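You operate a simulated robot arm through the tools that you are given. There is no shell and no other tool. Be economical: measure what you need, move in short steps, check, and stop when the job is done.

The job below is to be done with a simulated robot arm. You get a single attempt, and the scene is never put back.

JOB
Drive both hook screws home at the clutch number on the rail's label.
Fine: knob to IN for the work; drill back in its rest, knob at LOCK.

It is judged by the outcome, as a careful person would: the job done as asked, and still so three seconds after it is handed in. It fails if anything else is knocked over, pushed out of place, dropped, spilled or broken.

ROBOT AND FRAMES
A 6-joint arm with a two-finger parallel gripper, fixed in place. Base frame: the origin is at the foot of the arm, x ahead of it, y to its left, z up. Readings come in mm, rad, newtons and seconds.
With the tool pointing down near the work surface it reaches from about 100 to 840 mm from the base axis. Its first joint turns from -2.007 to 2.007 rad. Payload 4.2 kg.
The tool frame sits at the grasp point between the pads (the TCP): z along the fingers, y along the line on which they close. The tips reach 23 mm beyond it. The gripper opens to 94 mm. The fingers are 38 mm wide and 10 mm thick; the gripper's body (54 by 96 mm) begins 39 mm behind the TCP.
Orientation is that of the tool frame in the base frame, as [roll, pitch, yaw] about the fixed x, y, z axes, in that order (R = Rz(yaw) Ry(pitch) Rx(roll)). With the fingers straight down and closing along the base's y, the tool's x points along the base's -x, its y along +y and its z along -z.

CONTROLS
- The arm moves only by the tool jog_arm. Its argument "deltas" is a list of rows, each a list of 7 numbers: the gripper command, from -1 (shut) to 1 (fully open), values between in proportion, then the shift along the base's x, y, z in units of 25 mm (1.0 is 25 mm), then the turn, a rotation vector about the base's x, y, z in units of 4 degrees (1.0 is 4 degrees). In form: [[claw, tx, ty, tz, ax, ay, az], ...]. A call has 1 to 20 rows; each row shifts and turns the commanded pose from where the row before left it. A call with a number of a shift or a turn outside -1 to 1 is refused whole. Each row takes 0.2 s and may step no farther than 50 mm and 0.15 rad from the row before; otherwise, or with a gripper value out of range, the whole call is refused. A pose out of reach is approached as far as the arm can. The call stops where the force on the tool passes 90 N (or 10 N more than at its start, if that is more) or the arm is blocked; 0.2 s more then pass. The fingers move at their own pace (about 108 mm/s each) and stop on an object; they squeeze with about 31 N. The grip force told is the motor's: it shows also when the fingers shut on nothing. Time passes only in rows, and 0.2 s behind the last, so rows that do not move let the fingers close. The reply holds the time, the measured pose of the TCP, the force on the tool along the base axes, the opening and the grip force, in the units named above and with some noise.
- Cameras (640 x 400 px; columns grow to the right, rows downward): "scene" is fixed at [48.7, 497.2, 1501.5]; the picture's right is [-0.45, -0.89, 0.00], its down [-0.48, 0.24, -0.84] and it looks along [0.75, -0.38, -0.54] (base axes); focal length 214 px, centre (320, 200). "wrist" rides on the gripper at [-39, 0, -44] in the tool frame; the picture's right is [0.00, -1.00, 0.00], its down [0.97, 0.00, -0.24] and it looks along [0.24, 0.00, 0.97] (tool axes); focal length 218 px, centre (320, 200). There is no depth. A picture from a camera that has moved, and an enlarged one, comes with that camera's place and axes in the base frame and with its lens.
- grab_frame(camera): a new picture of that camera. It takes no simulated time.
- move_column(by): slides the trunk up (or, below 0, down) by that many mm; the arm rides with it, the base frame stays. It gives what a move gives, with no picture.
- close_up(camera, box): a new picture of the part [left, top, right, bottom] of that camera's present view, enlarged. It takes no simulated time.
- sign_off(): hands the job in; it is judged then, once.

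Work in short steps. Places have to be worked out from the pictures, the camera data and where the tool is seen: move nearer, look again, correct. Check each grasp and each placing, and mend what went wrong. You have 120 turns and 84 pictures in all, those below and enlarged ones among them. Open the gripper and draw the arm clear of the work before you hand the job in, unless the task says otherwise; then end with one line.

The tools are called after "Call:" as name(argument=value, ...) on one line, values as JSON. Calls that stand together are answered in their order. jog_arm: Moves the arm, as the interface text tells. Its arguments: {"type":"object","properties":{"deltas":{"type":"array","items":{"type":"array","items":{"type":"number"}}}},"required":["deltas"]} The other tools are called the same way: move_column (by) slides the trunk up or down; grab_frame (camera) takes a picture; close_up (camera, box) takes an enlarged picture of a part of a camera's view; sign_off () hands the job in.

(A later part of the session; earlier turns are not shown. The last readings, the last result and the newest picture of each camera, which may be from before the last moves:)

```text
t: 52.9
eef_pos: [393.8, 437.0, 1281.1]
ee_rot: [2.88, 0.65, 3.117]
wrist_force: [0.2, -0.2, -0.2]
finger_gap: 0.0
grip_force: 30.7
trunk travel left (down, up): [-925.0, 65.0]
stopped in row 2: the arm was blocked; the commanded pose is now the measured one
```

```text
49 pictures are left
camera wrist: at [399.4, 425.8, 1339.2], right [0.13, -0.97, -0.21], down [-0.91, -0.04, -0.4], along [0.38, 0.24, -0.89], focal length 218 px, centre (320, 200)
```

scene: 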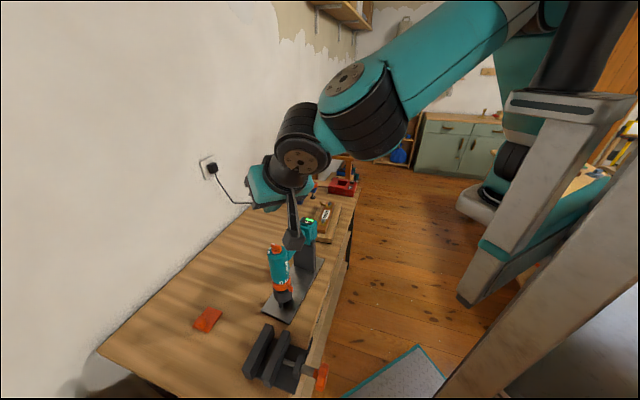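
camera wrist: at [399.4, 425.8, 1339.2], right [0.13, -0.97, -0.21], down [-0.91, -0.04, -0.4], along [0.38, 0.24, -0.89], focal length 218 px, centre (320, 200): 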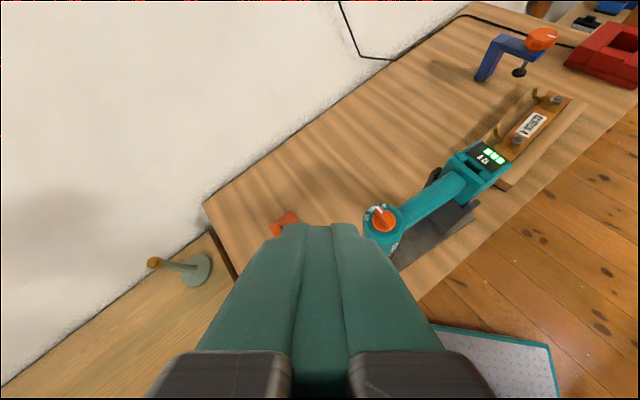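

Blocked by the robot's own body again, so the wrist must stay farther from the base: I use a nearly vertical tool (about 15° lean), retreating a bit first.

Call:
jog_arm(deltas=[[-1, 0.5, -0.5, 0, -0.64, 0.875, 0.18], [-1, 0.5, -0.5, 0, -0.64, 0.875, 0.18], [-1, 0.5, -0.5, 0, -0.64, 0.875, 0.18], [-1, 0.5, -0.5, 0, -0.64, 0.875, 0.18], [-1, 0, 0, 0, -0.64, 0.875, 0.18], [-1, 0, 0, 0, -0.64, 0.875, 0.18]])

Call:
jog_arm(deltas=[[-1, -0.5, 0.5, -1, 0, 0, 0], [-1, -0.5, 0.5, -1, 0, 0, 0], [-1, -0.5, 0.5, -1, 0, 0, 0], [-1, -0.5, 0.5, -1, 0, 0, 0], [-1, 0, 0, -1, 0, 0, 0], [-1, 0, 0, -1, 0, 0, 0]])

```text
t: 54.3
eef_pos: [444.5, 389.1, 1283.6]
ee_rot: [3.14, 0.262, -2.973]
wrist_force: [-0.6, 0.5, 0.3]
finger_gap: 0.0
grip_force: 31.1
trunk travel left (down, up): [-925.0, 65.0]
```

```text
t: 55.7
eef_pos: [397.3, 437.7, 1134.3]
ee_rot: [3.14, 0.263, -2.98]
wrist_force: [-1.4, -0.2, 0.1]
finger_gap: 0.1
grip_force: 31.1
trunk travel left (down, up): [-925.0, 65.0]
```

This pose tracks well. I descend next to the drill, keeping 35 mm off, then look.

Call:
jog_arm(deltas=[[-1, 0, 0, -1, 0, 0, 0], [-1, 0, 0, -1, 0, 0, 0], [-1, 0, 0, -1, 0, 0, 0], [-1, 0, 0, -1, 0, 0, 0], [-1, 0, 0, -1, 0, 0, 0], [-1, 0, -0.2, -1, 0, 0, 0], [-1, 0, -0.2, -1, 0, 0, 0], [-1, 0, -0.2, -1, 0, 0, 0]])

Call:
grab_frame(camera="wrist")

Call:
close_up(camera="scene", box=[220, 200, 340, 320])

```text
t: 57.5
eef_pos: [394.9, 425.3, 933.3]
ee_rot: [-3.14, 0.263, -2.973]
wrist_force: [-0.1, 0.8, 0.0]
finger_gap: 0.0
grip_force: 31.2
trunk travel left (down, up): [-925.0, 65.0]
```

```text
48 pictures are left
camera wrist: at [420.7, 430.1, 986.2], right [0.17, -0.99, 0.0], down [-0.99, -0.17, -0.02], along [0.02, 0.0, -1.0], focal length 218 px, centre (320, 200)
```

wrist: 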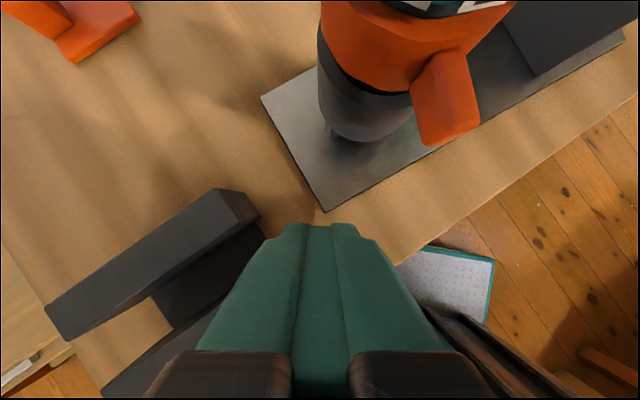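

```text
3.33 times, centred on (280, 260) of scene
camera zoom: at [48.7, 497.2, 1501.5], right [-0.45, -0.89, 0.0], down [-0.48, 0.24, -0.84], along [0.75, -0.38, -0.54], focal length 715 px, centre (453, 0)
```

zoom: 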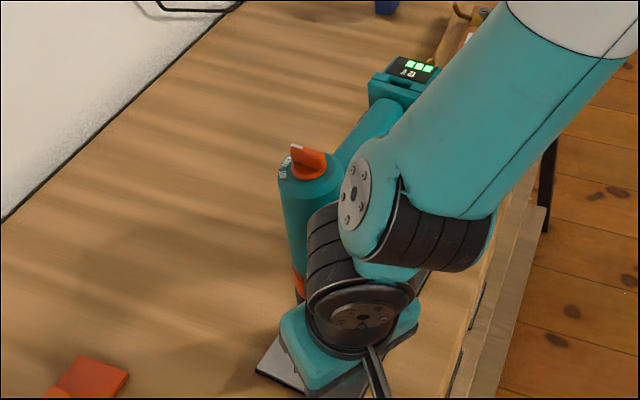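

View confirms the tab. I move the closed fingertips in beside the tab (38 mm forward, 15 mm down).

Call:
jog_arm(deltas=[[-1, 0.5, 0.09, -0.3, 0, 0, 0], [-1, 0.5, 0.09, -0.3, 0, 0, 0], [-1, 0.5, 0.07, 0, 0, 0, 0]])

Call:
grab_frame(camera="wrist")

```text
t: 58.3
eef_pos: [432.4, 431.0, 916.9]
ee_rot: [3.141, 0.263, -2.971]
wrist_force: [0.5, 0.4, 0.4]
finger_gap: 0.0
grip_force: 31.0
trunk travel left (down, up): [-925.0, 65.0]
```

```text
46 pictures are left
camera wrist: at [457.3, 435.2, 969.7], right [0.17, -0.99, 0.0], down [-0.99, -0.17, -0.02], along [0.02, 0.0, -1.0], focal length 218 px, centre (320, 200)
```

wrist: 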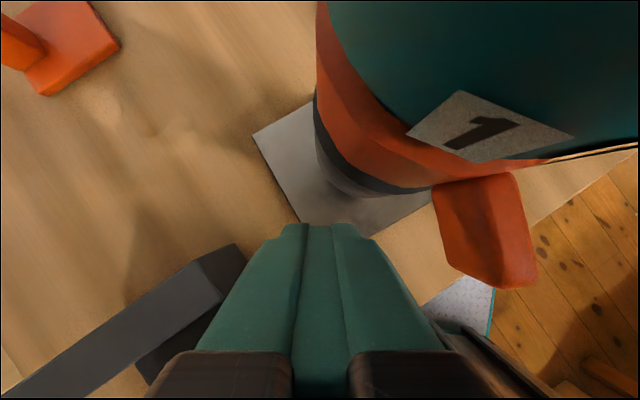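

Good placement. I now push the tab along its arc (toward 3 and 4), rotating the tool with it, and pause midway to look.

Call:
jog_arm(deltas=[[-1, 0.1, -0.46, 0, 0, 0, 0.6], [-1, 0.1, -0.46, 0, 0, 0, 0.6], [-1, 0.04, -0.16, 0, 0, 0, 1], [-1, 0.04, -0.16, 0, 0, 0, 1], [-1, 0.04, -0.16, 0, 0, 0, 1], [-1, 0.04, -0.16, 0, 0, 0, 1], [-1, 0.04, -0.16, 0, 0, 0, 1], [-1, 0.096, -0.14, 0, 0, 0, 1], [-1, 0.096, -0.14, 0, 0, 0, 1], [-1, 0.096, -0.14, 0, 0, 0, 1]])

Call:
grab_frame(camera="wrist")

```text
t: 60.5
eef_pos: [448.3, 376.1, 917.0]
ee_rot: [-3.141, 0.262, -2.33]
wrist_force: [-1.6, -1.7, 0.2]
finger_gap: 0.0
grip_force: 31.0
trunk travel left (down, up): [-925.0, 65.0]
```

```text
45 pictures are left
camera wrist: at [466.7, 395.6, 969.3], right [0.73, -0.69, 0.0], down [-0.69, -0.73, -0.02], along [0.01, 0.01, -1.0], focal length 218 px, centre (320, 200)
```

wrist: 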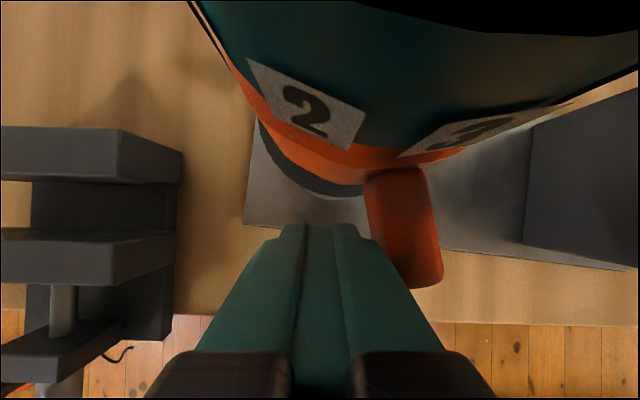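

The tab is moving and is now nearing 3. I continue along the arc.

Call:
jog_arm(deltas=[[-1, 0.096, -0.14, 0, 0, 0, 1], [-1, 0.096, -0.14, 0, 0, 0, 1], [-1, 0.138, -0.097, 0, 0, 0, 1], [-1, 0.138, -0.097, 0, 0, 0, 1], [-1, 0.138, -0.097, 0, 0, 0, 1], [-1, 0.138, -0.097, 0, 0, 0, 1], [-1, 0.138, -0.097, 0, 0, 0, 1]])

Call:
grab_frame(camera="wrist")

```text
t: 62.1
eef_pos: [471.5, 358.6, 918.6]
ee_rot: [-3.14, 0.263, -1.839]
wrist_force: [-0.4, -1.9, -0.4]
finger_gap: 0.0
grip_force: 30.8
trunk travel left (down, up): [-925.0, 65.0]
```

```text
44 pictures are left
camera wrist: at [478.4, 383.5, 970.8], right [0.96, -0.27, 0.0], down [-0.27, -0.96, -0.02], along [0.01, 0.02, -1.0], focal length 218 px, centre (320, 200)
```

wrist: 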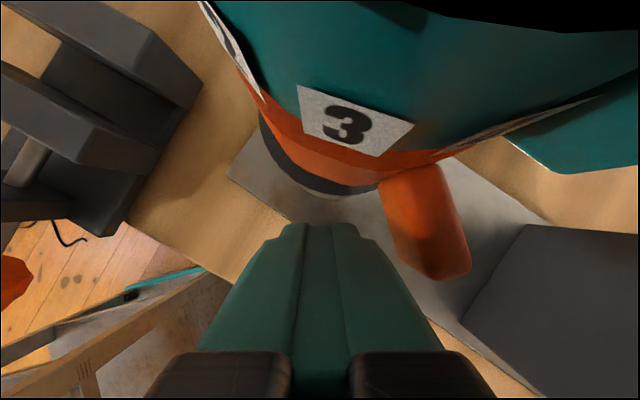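

Now past 3; last segment toward 4.

Call:
jog_arm(deltas=[[-1, 0.14, -0.06, 0, 0, 0, 0.9], [-1, 0.14, -0.06, 0, 0, 0, 0.9], [-1, 0.14, -0.06, 0, 0, 0, 0.9], [-1, 0.14, -0.05, 0, 0, 0, 0.9]])

Call:
grab_frame(camera="wrist")

```text
t: 63.1
eef_pos: [481.9, 353.7, 918.2]
ee_rot: [3.139, 0.262, -1.587]
wrist_force: [-18.5, -5.7, 11.1]
finger_gap: 0.0
grip_force: 31.0
trunk travel left (down, up): [-925.0, 65.0]
```

```text
43 pictures are left
camera wrist: at [483.8, 379.7, 970.0], right [1.0, -0.02, 0.0], down [-0.02, -1.0, -0.02], along [0.0, 0.02, -1.0], focal length 218 px, centre (320, 200)
```

wrist: 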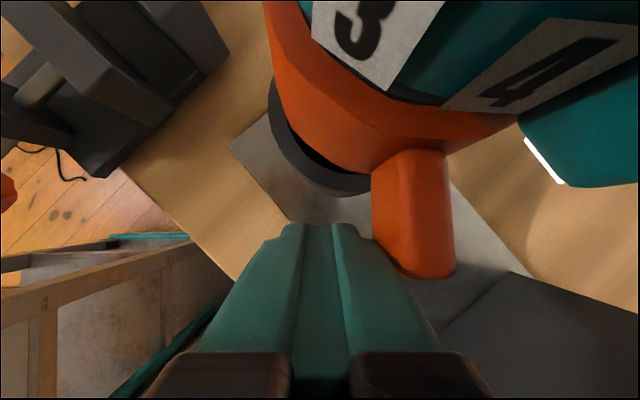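

Resistance rose to ~19 N. I back off and look at the ring from farther away.

Call:
jog_arm(deltas=[[-1, -0.5, -0.5, 0, 0, 0, 0], [-1, -0.2, -1, 0.2, 0, 0, 0], [-1, 0, -1, 0.6, 1, 0, 0], [-1, 0, -1, 0.6, 1, 0, 0], [-1, 0, -1, 0.6, 1, 0, 0], [-1, 0, -0.8, 0.6, 1, 0, 0], [-1, 0, 0, 0.6, 1, 0, 0], [-1, 0, 0, 0.6, 1, 0, 0]])

Call:
grab_frame(camera="wrist")

```text
t: 64.9
eef_pos: [463.5, 215.9, 1013.4]
ee_rot: [3.132, 0.682, -1.594]
wrist_force: [0.0, -0.1, 0.1]
finger_gap: 0.0
grip_force: 31.0
trunk travel left (down, up): [-925.0, 65.0]
```

```text
42 pictures are left
camera wrist: at [465.0, 219.4, 1071.6], right [1.0, -0.02, -0.01], down [-0.02, -0.9, -0.43], along [0.0, 0.43, -0.9], focal length 218 px, centre (320, 200)
```

wrist: 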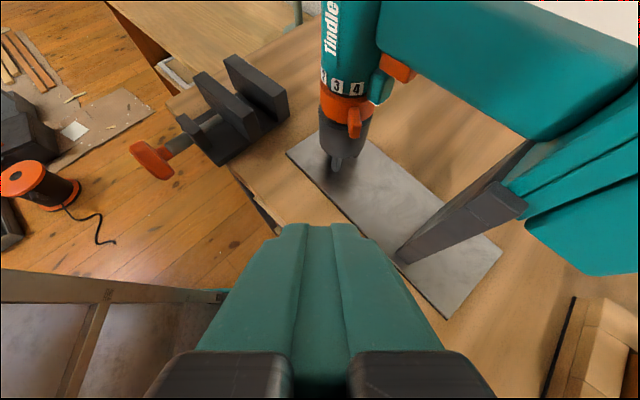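

Call:
close_up(camera="wrist", box=[300, 50, 420, 180])

Call:
close_up(camera="scene", box=[240, 210, 340, 330])

```text
3.08 times, centred on (360, 115) of wrist
camera zoom: at [465.0, 219.4, 1071.6], right [1.0, -0.02, -0.01], down [-0.02, -0.9, -0.43], along [0.0, 0.43, -0.9], focal length 672 px, centre (197, 462)
```

zoom: 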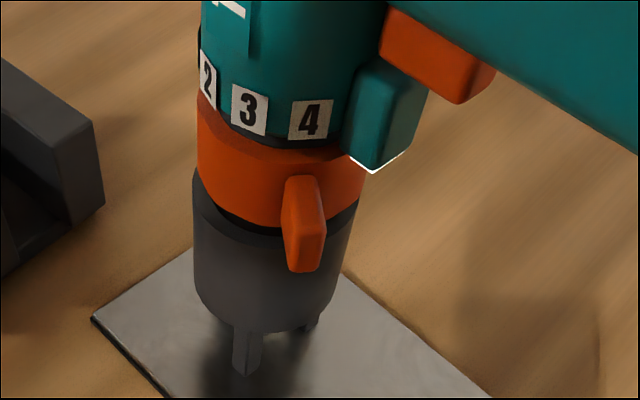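

```text
3.33 times, centred on (290, 270) of scene
camera zoom: at [48.7, 497.2, 1501.5], right [-0.45, -0.89, 0.0], down [-0.48, 0.24, -0.84], along [0.75, -0.38, -0.54], focal length 715 px, centre (420, -33)
```

zoom: 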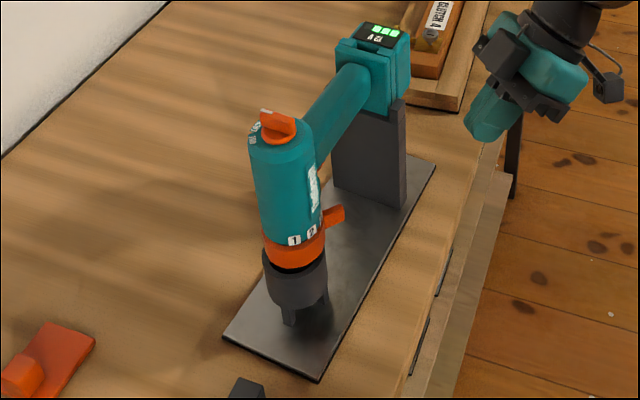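

The tab is under 4 and the drill has not moved. Next the knob: I untilt, rise, and go above it with the fingers set to straddle the bar.

Call:
jog_arm(deltas=[[-1, 0, 0, 0.9, -0.975, 0, 0], [-1, 0, 0, 0.9, -0.975, 0, 0], [-1, 0, 0, 0.9, -0.975, 0, 0], [-1, 0, 0, 0.9, -0.975, 0, 0], [-1, 0, 0, 0.9, -0.975, 0, 0], [-1, 0, 0, 0.9, -0.975, 0, 0], [-1, 0, 0, 0.9, -0.975, 0, 0], [-1, 0, 0, 0.9, -0.975, 0, 0], [-1, 0, 0, 0.9, -0.975, 0, 0], [-1, 0, 0, 0.9, -0.975, 0, 0]])

Call:
jog_arm(deltas=[[0, 0.1, 0.7, 0, 0, 0, -1], [0, 0.1, 0.7, 0, 0, 0, -1], [0, 0.1, 0.7, 0, 0, 0, -1], [0, 0.1, 0.7, 0, 0, 0, -1], [0, 0.1, 0.7, 0, 0, 0, -1], [0, 0.1, 0.7, 0, 0, 0, -1], [0, 0.1, 0.7, 0, 0, 0, -1], [0, 0.1, 0.7, 0, 0, 0, -1], [0, 0.1, 0.7, 0, 0, 0, -1], [0, 0.1, 0.7, 0, 0, 0, -1], [0, 0.1, 0.7, 0, 0, 0, -1]])

Call:
grab_frame(camera="wrist")

```text
t: 67.1
eef_pos: [469.2, 219.4, 1238.1]
ee_rot: [-3.137, -0.001, -1.59]
wrist_force: [0.5, 0.3, -0.2]
finger_gap: 0.0
grip_force: 30.9
trunk travel left (down, up): [-925.0, 65.0]
```

```text
t: 69.5
eef_pos: [495.2, 413.4, 1236.9]
ee_rot: [-3.136, 0.001, -2.358]
wrist_force: [-0.4, 0.7, -0.2]
finger_gap: 47.0
grip_force: 0.0
trunk travel left (down, up): [-925.0, 65.0]
```

```text
39 pictures are left
camera wrist: at [522.8, 440.9, 1281.7], right [0.71, -0.71, 0.0], down [-0.69, -0.68, 0.24], along [-0.17, -0.17, -0.97], focal length 218 px, centre (320, 200)
```

wrist: 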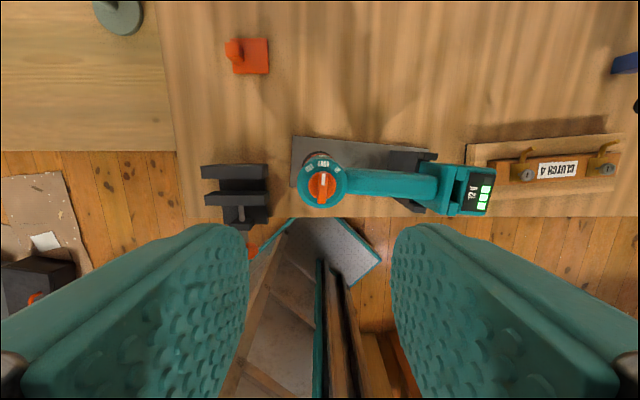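

Call:
close_up(camera="wrist", box=[280, 140, 380, 220])

Call:
close_up(camera="wrist", box=[460, 110, 640, 230])

```text
5.00 times, centred on (330, 180) of wrist
camera zoom: at [522.8, 440.9, 1281.7], right [0.71, -0.71, 0.0], down [-0.69, -0.68, 0.24], along [-0.17, -0.17, -0.97], focal length 1091 px, centre (270, 300)
```

zoom: 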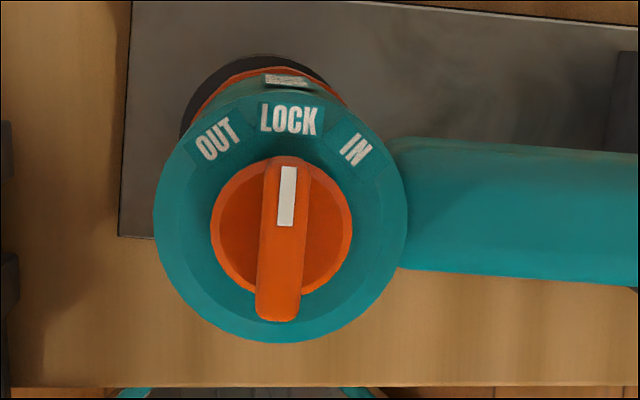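

```text
3.33 times, centred on (550, 170) of wrist
camera zoom: at [522.8, 440.9, 1281.7], right [0.71, -0.71, 0.0], down [-0.69, -0.68, 0.24], along [-0.17, -0.17, -0.97], focal length 728 px, centre (-447, 300)
```

zoom: 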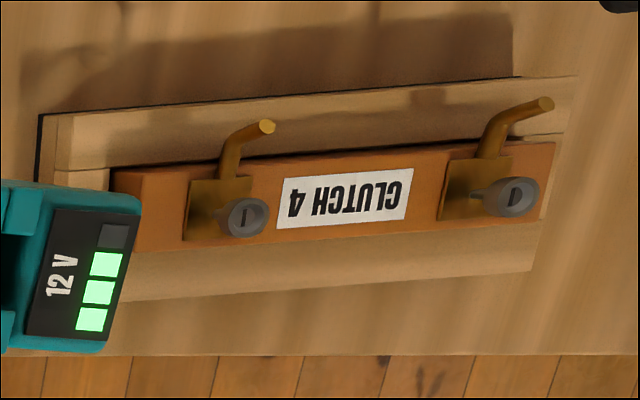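

Bar is aligned at LOCK with knob centre near (496,410). I descend with the gripper half open.

Call:
jog_arm(deltas=[[0, 0.03, -0.13, -1, 0, 0, 0], [0, 0, 0, -1, 0, 0, 0], [0, 0, 0, -1, 0, 0, 0], [0, 0, 0, -1, 0, 0, 0], [0, 0, 0, -1, 0, 0, 0], [0, 0, 0, -1, 0, 0, 0]])

Call:
close_up(camera="scene", box=[230, 190, 330, 310])

Call:
grab_frame(camera="wrist")

```text
t: 70.9
eef_pos: [496.5, 408.8, 1089.0]
ee_rot: [-3.136, 0.001, -2.357]
wrist_force: [-0.5, -0.4, 1.0]
finger_gap: 46.8
grip_force: 0.2
trunk travel left (down, up): [-925.0, 65.0]
```

```text
3.33 times, centred on (280, 250) of scene
camera zoom: at [48.7, 497.2, 1501.5], right [-0.45, -0.89, 0.0], down [-0.48, 0.24, -0.84], along [0.75, -0.38, -0.54], focal length 715 px, centre (453, 33)
```

zoom: 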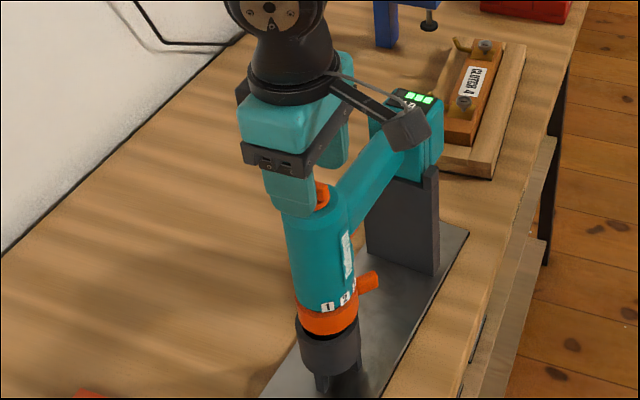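

```text
35 pictures are left
camera wrist: at [524.1, 436.1, 1132.4], right [0.71, -0.71, 0.0], down [-0.69, -0.69, 0.24], along [-0.17, -0.17, -0.97], focal length 218 px, centre (320, 200)
```

wrist: 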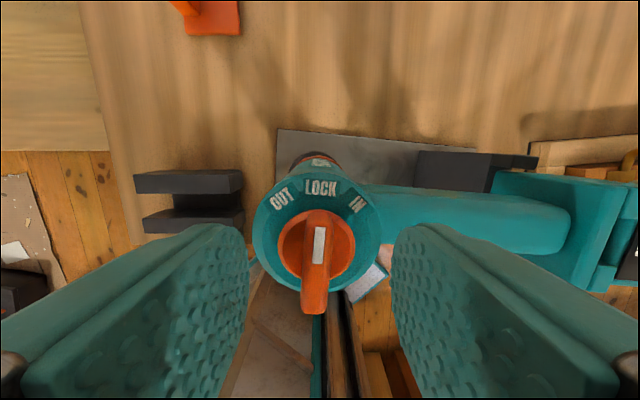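

Bar centred between the fingers, its top about z 1063. I lower 14 mm and close on it.

Call:
jog_arm(deltas=[[0, 0, 0, -0.28, 0, 0, 0], [0, 0, 0.05, -0.28, 0, 0, 0], [-1, 0, 0, 0, 0, 0, 0], [-1, 0, 0, 0, 0, 0, 0], [-1, 0, 0, 0, 0, 0, 0]])

Call:
grab_frame(camera="wrist")

```text
t: 72.1
eef_pos: [496.1, 410.4, 1074.1]
ee_rot: [-3.136, 0.002, -2.357]
wrist_force: [4.0, -1.8, 3.1]
finger_gap: 28.9
grip_force: 30.7
trunk travel left (down, up): [-925.0, 65.0]
```

```text
34 pictures are left
camera wrist: at [523.4, 438.0, 1118.0], right [0.71, -0.71, 0.0], down [-0.69, -0.69, 0.24], along [-0.17, -0.17, -0.97], focal length 218 px, centre (320, 200)
```

wrist: 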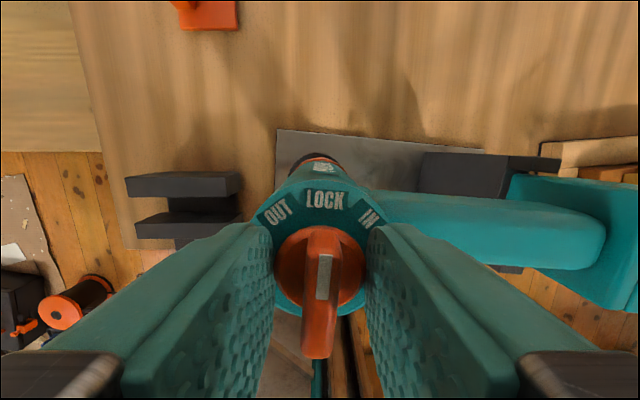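

Gap 29 mm: the tips caught the knob's disc rather than the bar. I open, raise 7 mm and close again.

Call:
jog_arm(deltas=[[0, 0, 0, 0, 0, 0, 0], [0, 0, 0, 0.28, 0, 0, 0], [-1, 0, 0, 0, 0, 0, 0], [-1, 0, 0, 0, 0, 0, 0], [-1, 0, 0, 0, 0, 0, 0]])

```text
t: 73.3
eef_pos: [495.6, 409.0, 1080.4]
ee_rot: [-3.136, 0.002, -2.358]
wrist_force: [2.3, -2.4, -0.7]
finger_gap: 8.9
grip_force: 31.2
trunk travel left (down, up): [-925.0, 65.0]
```

Bar is gripped (8.9 mm). I turn it clockwise about 42° toward IN.

Call:
jog_arm(deltas=[[-1, 0, 0, 0, 0, 0, -1], [-1, 0, 0, 0, 0, 0, -1], [-1, 0, 0, 0, 0, 0, -1], [-1, 0, 0, 0, 0, 0, -1], [-1, 0, 0, 0, 0, 0, -1], [-1, 0, 0, 0, 0, 0, -1], [-1, 0, 0, 0, 0, 0, -1], [-1, 0, 0, 0, 0, 0, -1], [-1, 0, 0, 0, 0, 0, -1], [-1, 0, 0, 0, 0, 0, -1]])

Call:
jog_arm(deltas=[[0, 0, 0, 0, 0, 0, 0], [0, 0, 0, 0.5, 0, 0, 0], [0, 0, 0, 1, 0, 0, 0], [0, 0, 0, 1, 0, 0, 0], [0, 0, 0, 1, 0, 0, 0]])

Call:
grab_frame(camera="wrist")

```text
t: 75.5
eef_pos: [496.3, 410.9, 1081.3]
ee_rot: [-3.14, 0.001, -3.057]
wrist_force: [-3.7, -1.8, 0.7]
finger_gap: 8.6
grip_force: 30.7
trunk travel left (down, up): [-925.0, 65.0]
```

```text
t: 76.7
eef_pos: [495.0, 409.1, 1167.2]
ee_rot: [-3.137, 0.001, -3.054]
wrist_force: [-0.1, 0.1, 0.0]
finger_gap: 47.2
grip_force: 0.0
trunk travel left (down, up): [-925.0, 65.0]
```

```text
33 pictures are left
camera wrist: at [534.2, 412.7, 1211.2], right [0.09, -1.0, 0.01], down [-0.97, -0.08, 0.24], along [-0.24, -0.03, -0.97], focal length 218 px, centre (320, 200)
```

wrist: 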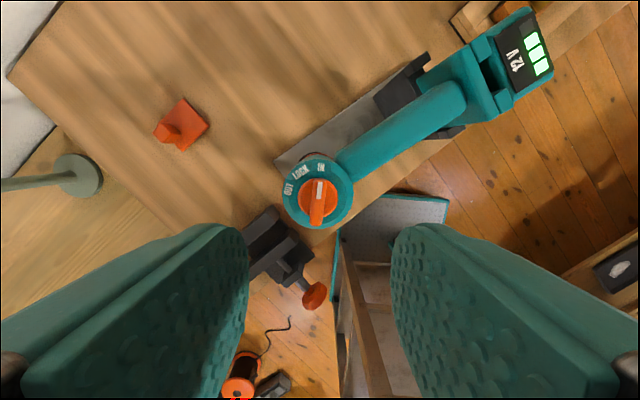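

Call:
close_up(camera="wrist", box=[270, 140, 370, 240])

```text
4.00 times, centred on (320, 190) of wrist
camera zoom: at [534.2, 412.7, 1211.2], right [0.09, -1.0, 0.01], down [-0.97, -0.08, 0.24], along [-0.24, -0.03, -0.97], focal length 873 px, centre (320, 240)
```

zoom: 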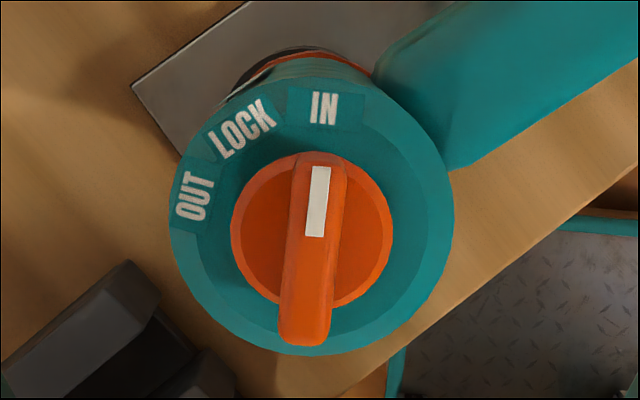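

The knob points at IN. Now I rotate over the handle (about 66 mm from the drill axis) with fingers across it, camera on the battery side.

Call:
jog_arm(deltas=[[0.5, 0.14, -0.15, 0, 0, 0, -1], [0.5, 0.14, -0.15, 0, 0, 0, -1], [0.5, 0.14, -0.15, 0, 0, 0, -1], [0.5, 0.14, -0.15, 0, 0, 0, -1], [0.5, 0.14, -0.15, 0, 0, 0, -1], [0.5, 0.14, -0.15, 0, 0, 0, -1], [0.5, 0.14, -0.15, 0, 0, 0, -1], [0.5, 0.14, -0.15, 0, 0, 0, -1], [0.5, 0.14, -0.15, 0, 0, 0, -1], [0.5, 0.14, -0.15, 0, 0, 0, -1], [0.5, 0.14, -0.15, 0, 0, 0, -1], [0.5, 0.14, -0.15, 0, 0, 0, -1], [0.5, 0.14, -0.15, 0, 0, 0, -1]])

Call:
grab_frame(camera="wrist")

```text
t: 79.5
eef_pos: [540.9, 361.1, 1168.4]
ee_rot: [-3.137, 0.002, 2.32]
wrist_force: [0.1, -0.2, 0.5]
finger_gap: 70.6
grip_force: 0.0
trunk travel left (down, up): [-925.0, 65.0]
```

```text
31 pictures are left
camera wrist: at [568.3, 332.2, 1212.2], right [-0.73, -0.68, 0.0], down [-0.66, 0.71, 0.24], along [-0.17, 0.17, -0.97], focal length 218 px, centre (320, 200)
```

wrist: 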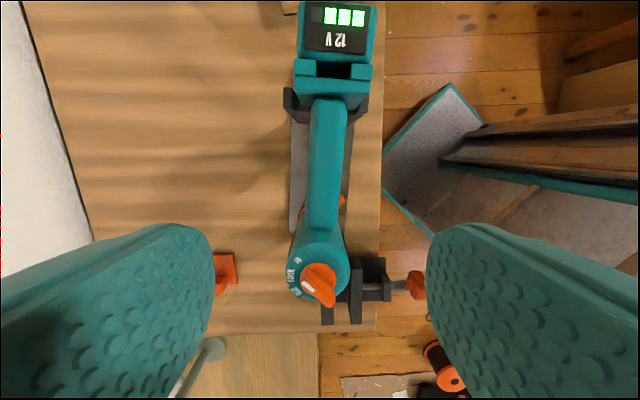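

Handle line runs at about −49.6° and I'm 6 mm off it. I correct and descend with the fingers open around it.

Call:
jog_arm(deltas=[[0.5, -0.18, -0.15, -0.9, 0, 0, -0.6], [0.5, 0, 0, -1, 0, 0, 0], [0.5, 0, 0, -1, 0, 0, 0], [0.5, 0, 0, -1, 0, 0, 0], [0.5, 0, 0, -1, 0, 0, 0], [0.5, 0, 0, -1, 0, 0, 0], [0.5, 0, 0, -0.9, 0, 0, 0]])

Call:
grab_frame(camera="wrist")

Call:
close_up(camera="scene", box=[230, 180, 350, 320])

```text
t: 81.1
eef_pos: [536.0, 353.7, 998.3]
ee_rot: [-3.139, 0.001, 2.279]
wrist_force: [0.3, -0.8, -0.1]
finger_gap: 70.6
grip_force: 0.0
trunk travel left (down, up): [-925.0, 65.0]
```

```text
30 pictures are left
camera wrist: at [561.7, 325.4, 1042.8], right [-0.76, -0.65, 0.0], down [-0.63, 0.74, 0.24], along [-0.16, 0.18, -0.97], focal length 218 px, centre (320, 200)
```

wrist: 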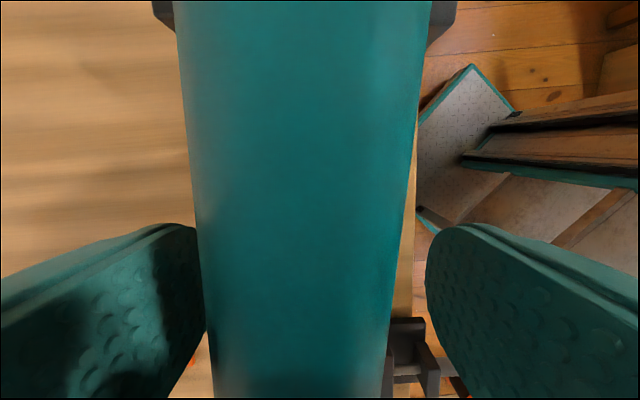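

```text
2.86 times, centred on (290, 250) of scene
camera zoom: at [48.7, 497.2, 1501.5], right [-0.45, -0.89, 0.0], down [-0.48, 0.24, -0.84], along [0.75, -0.38, -0.54], focal length 613 px, centre (406, 57)
```

zoom: 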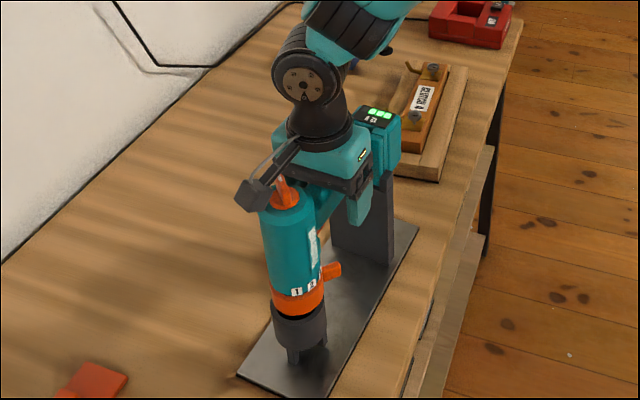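

Handle is about 3 mm off centre; I shift and then close on it.

Call:
jog_arm(deltas=[[0.5, 0.1, 0.08, -0.1, 0, 0, 0], [-1, 0, 0, 0, 0, 0, 0], [-1, 0, 0, 0, 0, 0, 0], [-1, 0, 0, 0, 0, 0, 0], [-1, 0, 0, 0, 0, 0, 0]])

Call:
close_up(camera="scene", box=[230, 180, 350, 320])

```text
t: 82.3
eef_pos: [538.9, 357.3, 994.1]
ee_rot: [-3.139, 0.004, 2.278]
wrist_force: [6.5, 8.7, 0.5]
finger_gap: 32.0
grip_force: 31.6
trunk travel left (down, up): [-925.0, 65.0]
```

```text
2.86 times, centred on (290, 250) of scene
camera zoom: at [48.7, 497.2, 1501.5], right [-0.45, -0.89, 0.0], down [-0.48, 0.24, -0.84], along [0.75, -0.38, -0.54], focal length 613 px, centre (406, 57)
```

zoom: 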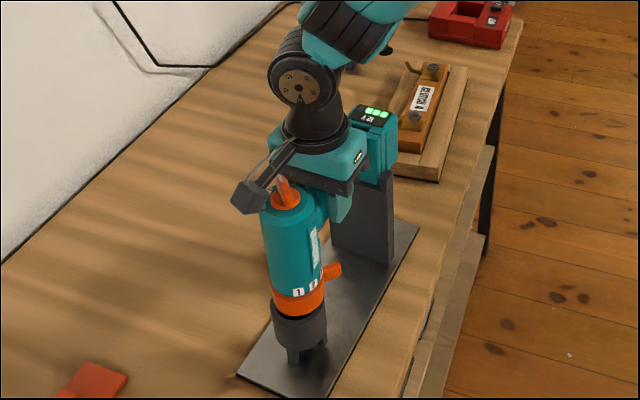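

Gripped (32 mm), with ~11 N side load from the rest. I relax by ~2 mm in that direction and lift a little to see whether it comes free straight up.

Call:
jog_arm(deltas=[[-1, 0.05, 0.07, 0, 0, 0, 0], [-1, 0, 0, 0, 0, 0, 0]])

Call:
jog_arm(deltas=[[-1, 0, 0, 0.3, 0, 0, 0], [-1, 0, 0, 0.3, 0, 0, 0], [-1, 0, 0, 0, 0, 0, 0]])

Call:
close_up(camera="scene", box=[230, 180, 350, 320])

```text
t: 82.9
eef_pos: [539.0, 358.7, 996.4]
ee_rot: [-3.133, 0.003, 2.28]
wrist_force: [-1.3, -0.1, -0.4]
finger_gap: 32.0
grip_force: 31.1
trunk travel left (down, up): [-925.0, 65.0]
```

```text
t: 83.7
eef_pos: [541.0, 358.3, 1010.4]
ee_rot: [-3.134, 0.003, 2.281]
wrist_force: [-1.2, 0.5, -13.3]
finger_gap: 31.8
grip_force: 31.0
trunk travel left (down, up): [-925.0, 65.0]
```

```text
2.86 times, centred on (290, 250) of scene
camera zoom: at [48.7, 497.2, 1501.5], right [-0.45, -0.89, 0.0], down [-0.48, 0.24, -0.84], along [0.75, -0.38, -0.54], focal length 613 px, centre (406, 57)
```

zoom: 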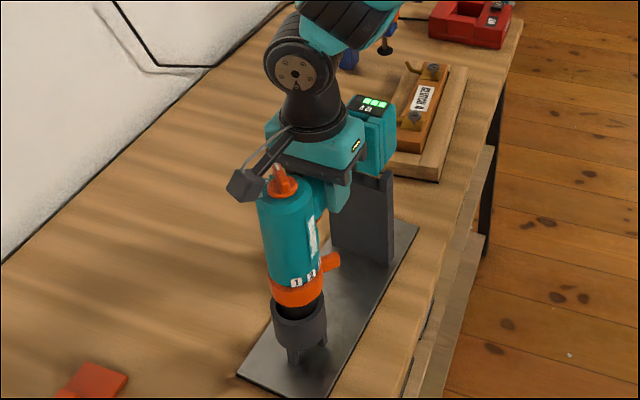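

The drill lifts cleanly (13 N); the dark cup belongs to the rest. I lift further and look at the nose.

Call:
jog_arm(deltas=[[-1, 0, 0, 0.8, 0, 0, 0], [-1, 0, 0, 0.8, 0, 0, 0], [-1, 0, 0, 0.8, 0, 0, 0], [-1, 0, 0, 0.8, 0, 0, 0], [-1, 0, 0, 0.8, 0, 0, 0], [-1, 0, 0, 0.8, 0, 0, 0], [-1, 0, 0, 0.8, 0, 0, 0]])

Call:
close_up(camera="scene", box=[220, 120, 360, 320])

```text
t: 85.3
eef_pos: [541.1, 359.4, 1151.9]
ee_rot: [-3.135, 0.002, 2.279]
wrist_force: [0.1, 0.2, -13.6]
finger_gap: 32.1
grip_force: 31.0
trunk travel left (down, up): [-925.0, 65.0]
```

```text
2.00 times, centred on (290, 220) of scene
camera zoom: at [48.7, 497.2, 1501.5], right [-0.45, -0.89, 0.0], down [-0.48, 0.24, -0.84], along [0.75, -0.38, -0.54], focal length 429 px, centre (380, 160)
```

zoom: 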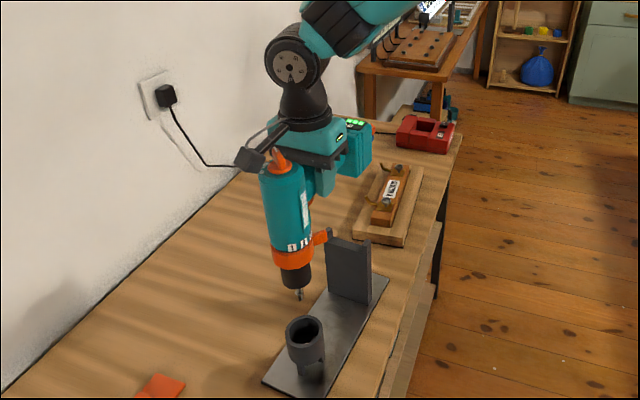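

Upright, with a bit about 187 mm below the TCP. I carry it toward the near screw, turning it so the handle points back toward the base (needed for reach).

Call:
jog_arm(deltas=[[-1, 0.34, -0.56, 0, 0, 0, -1], [-1, 0.34, -0.56, 0, 0, 0, -1], [-1, 0.34, -0.56, 0, 0, 0, -1], [-1, 0.34, -0.56, 0, 0, 0, -1], [-1, 0.34, -0.56, 0, 0, 0, -1], [-1, 0.34, -0.56, 0, 0, 0, -1], [-1, 0.34, -0.56, 0, 0, 0, -1], [-1, 0.34, -0.56, 0, 0, 0, -1], [-1, 0.34, -0.56, 0, 0, 0, -1], [-1, 0.34, -0.56, 0, 0, 0, -1], [-1, 0.34, -0.56, 0, 0, 0, -1], [-1, 0.34, -0.56, 0, 0, 0, -1], [-1, 0.34, -0.56, 0, 0, 0, -1], [-1, 0.34, -0.56, 0, 0, 0, -1], [-1, 0.34, -0.56, 0, 0, 0, -1], [-1, 0.34, -0.56, 0, 0, 0, -1]])

Call:
jog_arm(deltas=[[-1, 0.34, -0.56, 0, 0, 0, -1], [-1, 0.34, -0.56, 0, 0, 0, -1], [-1, 0.34, -0.56, 0, 0, 0, -1], [-1, 0.34, -0.56, 0, 0, 0, -1], [-1, 0, 0, 0, 0, 0, -1], [-1, 0, 0, 0, 0, 0, -1], [-1, 0, 0, 0, 0, 0, -0.5]])

Call:
grab_frame(camera="scene")

Call:
close_up(camera="scene", box=[295, 130, 365, 250])

```text
t: 88.7
eef_pos: [677.5, 135.8, 1150.8]
ee_rot: [-3.138, 0.002, 1.16]
wrist_force: [-0.1, 0.9, -12.5]
finger_gap: 31.8
grip_force: 30.4
trunk travel left (down, up): [-925.0, 65.0]
```

```text
t: 90.3
eef_pos: [711.3, 81.4, 1150.1]
ee_rot: [-3.137, 0.003, 0.707]
wrist_force: [0.1, 0.4, -13.4]
finger_gap: 32.2
grip_force: 31.8
trunk travel left (down, up): [-925.0, 65.0]
```

```text
25 pictures are left
```

scene: 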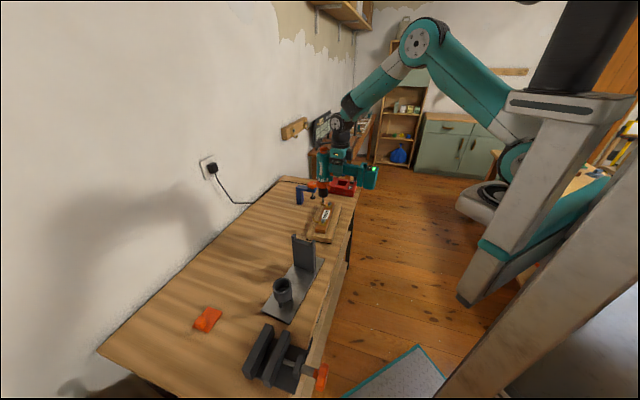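

```text
3.33 times, centred on (330, 190) of scene
camera zoom: at [48.7, 497.2, 1501.5], right [-0.45, -0.89, 0.0], down [-0.48, 0.24, -0.84], along [0.75, -0.38, -0.54], focal length 715 px, centre (287, 233)
```

zoom: 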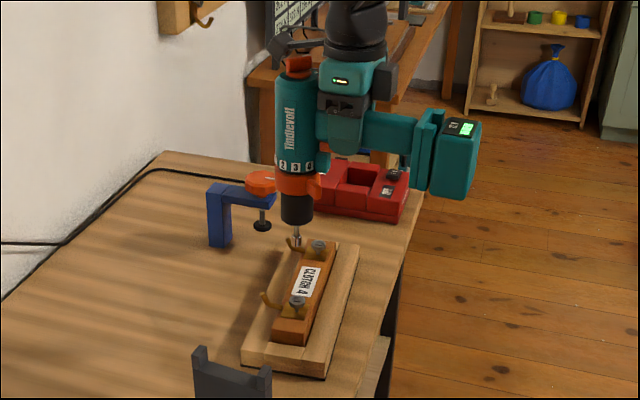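

Good view. I zoom in on the bit tip and screw heads for precise relative alignment.

Call:
close_up(camera="scene", box=[315, 186, 347, 216])

```text
13.33 times, centred on (331, 201) of scene
camera zoom: at [48.7, 497.2, 1501.5], right [-0.45, -0.89, 0.0], down [-0.48, 0.24, -0.84], along [0.75, -0.38, -0.54], focal length 2860 px, centre (173, 187)
```

zoom: 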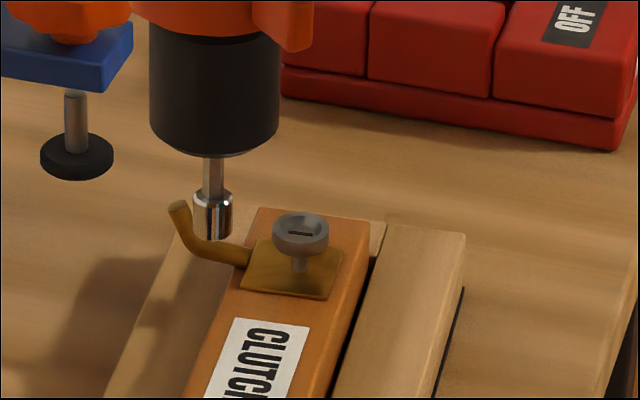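

Triangulating with earlier views: near screw head at about (768,116,861), far one at (885,15,862); bit tip now about (759,122,964). I align over the near screw and lower to ~17 mm above its head.

Call:
jog_arm(deltas=[[-1, 0.36, -0.24, -0.6, 0, 0, 0], [-1, 0, 0, -0.7, 0, 0, 0], [-1, 0, 0, -0.7, 0, 0, 0], [-1, 0, 0, -0.7, 0, 0, 0], [-1, 0, 0, -0.7, 0, 0, 0]])

Call:
close_up(camera="scene", box=[307, 196, 339, 226])

```text
t: 91.5
eef_pos: [718.0, 75.0, 1065.6]
ee_rot: [-3.137, 0.0, 0.709]
wrist_force: [0.0, 0.1, -12.0]
finger_gap: 31.9
grip_force: 30.9
trunk travel left (down, up): [-925.0, 65.0]
```

```text
13.33 times, centred on (323, 211) of scene
camera zoom: at [48.7, 497.2, 1501.5], right [-0.45, -0.89, 0.0], down [-0.48, 0.24, -0.84], along [0.75, -0.38, -0.54], focal length 2860 px, centre (280, 53)
```

zoom: 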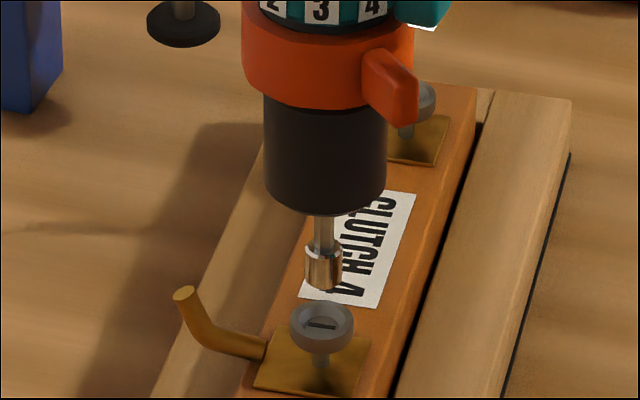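

Laterally aligned within ~1 mm. I lower in small steps to find contact.

Call:
jog_arm(deltas=[[-1, 0, 0, -0.4, 0, 0, 0], [-1, 0, 0, -0.1, 0, 0, 0], [-1, 0, 0, 0, 0, 0, 0]])

Call:
jog_arm(deltas=[[-1, 0, 0, -0.08, 0, 0, 0], [-1, 0, 0, 0, 0, 0, 0]])

Call:
jog_arm(deltas=[[-1, 0, 0, -0.08, 0, 0, 0], [-1, 0, 0, 0, 0, 0, 0]])

```text
t: 92.3
eef_pos: [719.0, 73.9, 1054.4]
ee_rot: [-3.136, -0.001, 0.709]
wrist_force: [-1.9, -0.1, -5.1]
finger_gap: 32.1
grip_force: 30.7
trunk travel left (down, up): [-925.0, 65.0]
```

```text
t: 92.9
eef_pos: [720.1, 74.6, 1054.3]
ee_rot: [-3.138, -0.001, 0.708]
wrist_force: [-6.5, -4.2, 18.9]
finger_gap: 31.7
grip_force: 31.1
trunk travel left (down, up): [-925.0, 65.0]
```

```text
t: 93.5
eef_pos: [717.9, 73.7, 1050.2]
ee_rot: [-3.139, -0.001, 0.707]
wrist_force: [-6.3, -7.3, 21.5]
finger_gap: 31.8
grip_force: 30.6
trunk travel left (down, up): [-925.0, 65.0]
```

Contact felt. I look at what happened at the tip.

Call:
close_up(camera="scene", box=[307, 196, 339, 226])

```text
13.33 times, centred on (323, 211) of scene
camera zoom: at [48.7, 497.2, 1501.5], right [-0.45, -0.89, 0.0], down [-0.48, 0.24, -0.84], along [0.75, -0.38, -0.54], focal length 2860 px, centre (280, 53)
```

zoom: 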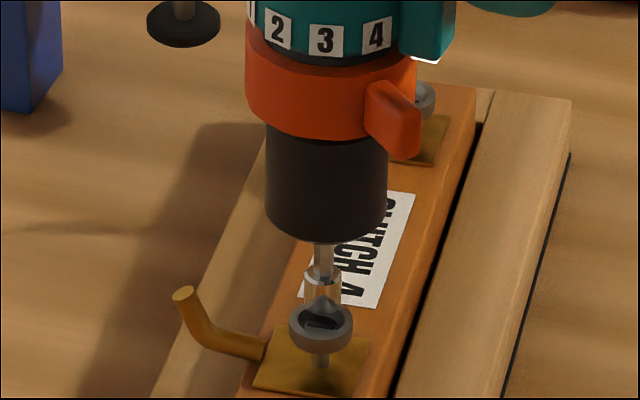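

Call:
close_up(camera="scene", box=[319, 209, 329, 219])

```text
16.00 times, centred on (324, 214) of scene
camera zoom: at [48.7, 497.2, 1501.5], right [-0.45, -0.89, 0.0], down [-0.48, 0.24, -0.84], along [0.75, -0.38, -0.54], focal length 3432 px, centre (256, -24)
```

zoom: 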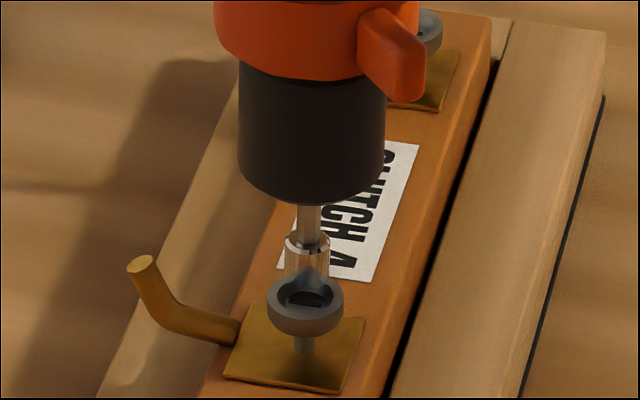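

The sleeve sits on the far rim of the cup-shaped head, about 8 mm too far from the camera. I lift, shift toward the camera, and check before lowering.

Call:
jog_arm(deltas=[[-1, 0, 0, 0.3, 0, 0, 0], [-1, 0, 0, 0.3, 0, 0, 0], [-1, -0.27, 0.18, 0, 0, 0, 0], [-1, 0, 0, 0, 0, 0, 0]])

Call:
close_up(camera="scene", box=[319, 207, 329, 217])

```text
t: 94.5
eef_pos: [710.8, 78.6, 1062.9]
ee_rot: [-3.136, 0.001, 0.71]
wrist_force: [-0.5, 0.3, -12.2]
finger_gap: 32.0
grip_force: 31.0
trunk travel left (down, up): [-925.0, 65.0]
```

```text
16.00 times, centred on (324, 212) of scene
camera zoom: at [48.7, 497.2, 1501.5], right [-0.45, -0.89, 0.0], down [-0.48, 0.24, -0.84], along [0.75, -0.38, -0.54], focal length 3432 px, centre (256, 8)
```

zoom: 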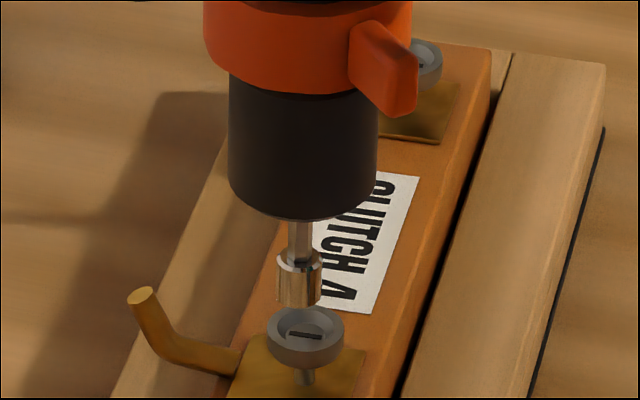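

Now about 2 mm left and perhaps 2–3 mm far. I correct and lower gently again.

Call:
jog_arm(deltas=[[-1, -0.125, -0.02, 0, 0, 0, 0], [-1, 0, 0, -0.28, 0, 0, 0], [-1, 0, 0, 0, 0, 0, 0]])

Call:
jog_arm(deltas=[[-1, 0, 0, -0.08, 0, 0, 0], [-1, 0, 0, 0, 0, 0, 0]])

Call:
jog_arm(deltas=[[-1, 0, 0, -0.06, 0, 0, 0], [-1, 0, 0, 0, 0, 0, 0]])

```text
t: 95.3
eef_pos: [710.6, 79.2, 1055.5]
ee_rot: [-3.137, 0.003, 0.71]
wrist_force: [0.7, 0.6, -12.7]
finger_gap: 31.7
grip_force: 31.1
trunk travel left (down, up): [-925.0, 65.0]
```

```text
t: 95.9
eef_pos: [710.4, 78.6, 1054.6]
ee_rot: [-3.137, 0.003, 0.71]
wrist_force: [0.4, 0.7, -12.5]
finger_gap: 31.6
grip_force: 31.4
trunk travel left (down, up): [-925.0, 65.0]
```

```text
t: 96.5
eef_pos: [711.0, 79.5, 1052.5]
ee_rot: [-3.136, 0.002, 0.708]
wrist_force: [0.1, 0.0, -12.6]
finger_gap: 32.1
grip_force: 30.8
trunk travel left (down, up): [-925.0, 65.0]
```

No contact yet, lower than before — promising. I continue down.

Call:
jog_arm(deltas=[[-1, 0, 0, -0.06, 0, 0, 0], [-1, 0, 0, 0, 0, 0, 0]])

Call:
jog_arm(deltas=[[-1, 0, 0, -0.06, 0, 0, 0], [-1, 0, 0, 0, 0, 0, 0]])

Call:
close_up(camera="scene", box=[319, 207, 329, 217])

```text
t: 97.1
eef_pos: [710.9, 80.1, 1051.1]
ee_rot: [-3.136, 0.003, 0.709]
wrist_force: [-0.5, -0.3, -12.5]
finger_gap: 32.0
grip_force: 30.6
trunk travel left (down, up): [-925.0, 65.0]
```

```text
t: 97.7
eef_pos: [710.6, 79.9, 1050.1]
ee_rot: [-3.137, 0.003, 0.707]
wrist_force: [0.6, -0.2, -13.1]
finger_gap: 31.8
grip_force: 30.9
trunk travel left (down, up): [-925.0, 65.0]
```

```text
16.00 times, centred on (324, 212) of scene
camera zoom: at [48.7, 497.2, 1501.5], right [-0.45, -0.89, 0.0], down [-0.48, 0.24, -0.84], along [0.75, -0.38, -0.54], focal length 3432 px, centre (256, 8)
```

zoom: 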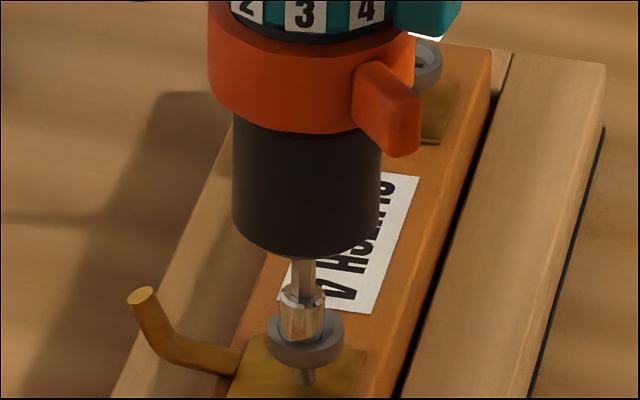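

Sleeve is over the cup centre. Continue down for contact.

Call:
jog_arm(deltas=[[-1, 0, 0, -0.06, 0, 0, 0], [-1, 0, 0, 0, 0, 0, 0]])

Call:
jog_arm(deltas=[[-1, 0, 0, -0.06, 0, 0, 0], [-1, 0, 0, 0, 0, 0, 0]])

Call:
jog_arm(deltas=[[-1, 0, 0, -0.06, 0, 0, 0], [-1, 0, 0, 0, 0, 0, 0]])

```text
t: 98.3
eef_pos: [710.4, 79.2, 1048.6]
ee_rot: [-3.136, 0.002, 0.707]
wrist_force: [0.7, -1.0, -11.8]
finger_gap: 31.9
grip_force: 31.7
trunk travel left (down, up): [-925.0, 65.0]
```

```text
t: 98.9
eef_pos: [710.2, 78.5, 1046.9]
ee_rot: [-3.136, 0.001, 0.709]
wrist_force: [-0.5, -0.5, -12.6]
finger_gap: 31.9
grip_force: 30.7
trunk travel left (down, up): [-925.0, 65.0]
```

```text
t: 99.5
eef_pos: [710.5, 78.8, 1045.3]
ee_rot: [-3.135, 0.002, 0.708]
wrist_force: [1.1, -0.6, -12.2]
finger_gap: 31.9
grip_force: 31.0
trunk travel left (down, up): [-925.0, 65.0]
```

Call:
close_up(camera="scene", box=[319, 207, 329, 217])

```text
16.00 times, centred on (324, 212) of scene
camera zoom: at [48.7, 497.2, 1501.5], right [-0.45, -0.89, 0.0], down [-0.48, 0.24, -0.84], along [0.75, -0.38, -0.54], focal length 3432 px, centre (256, 8)
```

zoom: 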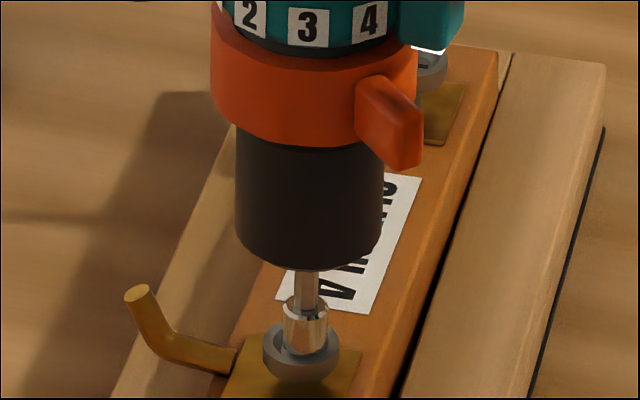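

The head is sinking with the sleeve seated in its cup – it is driving. I continue following it down slowly.

Call:
jog_arm(deltas=[[-1, 0, 0, -0.06, 0, 0, 0], [-1, 0, 0, 0, 0, 0, 0], [-1, 0, 0, -0.06, 0, 0, 0], [-1, 0, 0, 0, 0, 0, 0]])

Call:
jog_arm(deltas=[[-1, 0, 0, -0.06, 0, 0, 0], [-1, 0, 0, 0, 0, 0, 0], [-1, 0, 0, -0.06, 0, 0, 0], [-1, 0, 0, 0, 0, 0, 0]])

```text
t: 100.5
eef_pos: [710.9, 78.1, 1040.8]
ee_rot: [-3.137, 0.002, 0.708]
wrist_force: [-0.3, 0.4, -10.7]
finger_gap: 32.0
grip_force: 31.3
trunk travel left (down, up): [-925.0, 65.0]
```

```text
t: 101.5
eef_pos: [710.9, 78.5, 1040.3]
ee_rot: [-3.136, 0.003, 0.706]
wrist_force: [-0.1, -0.7, -13.2]
finger_gap: 31.9
grip_force: 30.8
trunk travel left (down, up): [-925.0, 65.0]
```

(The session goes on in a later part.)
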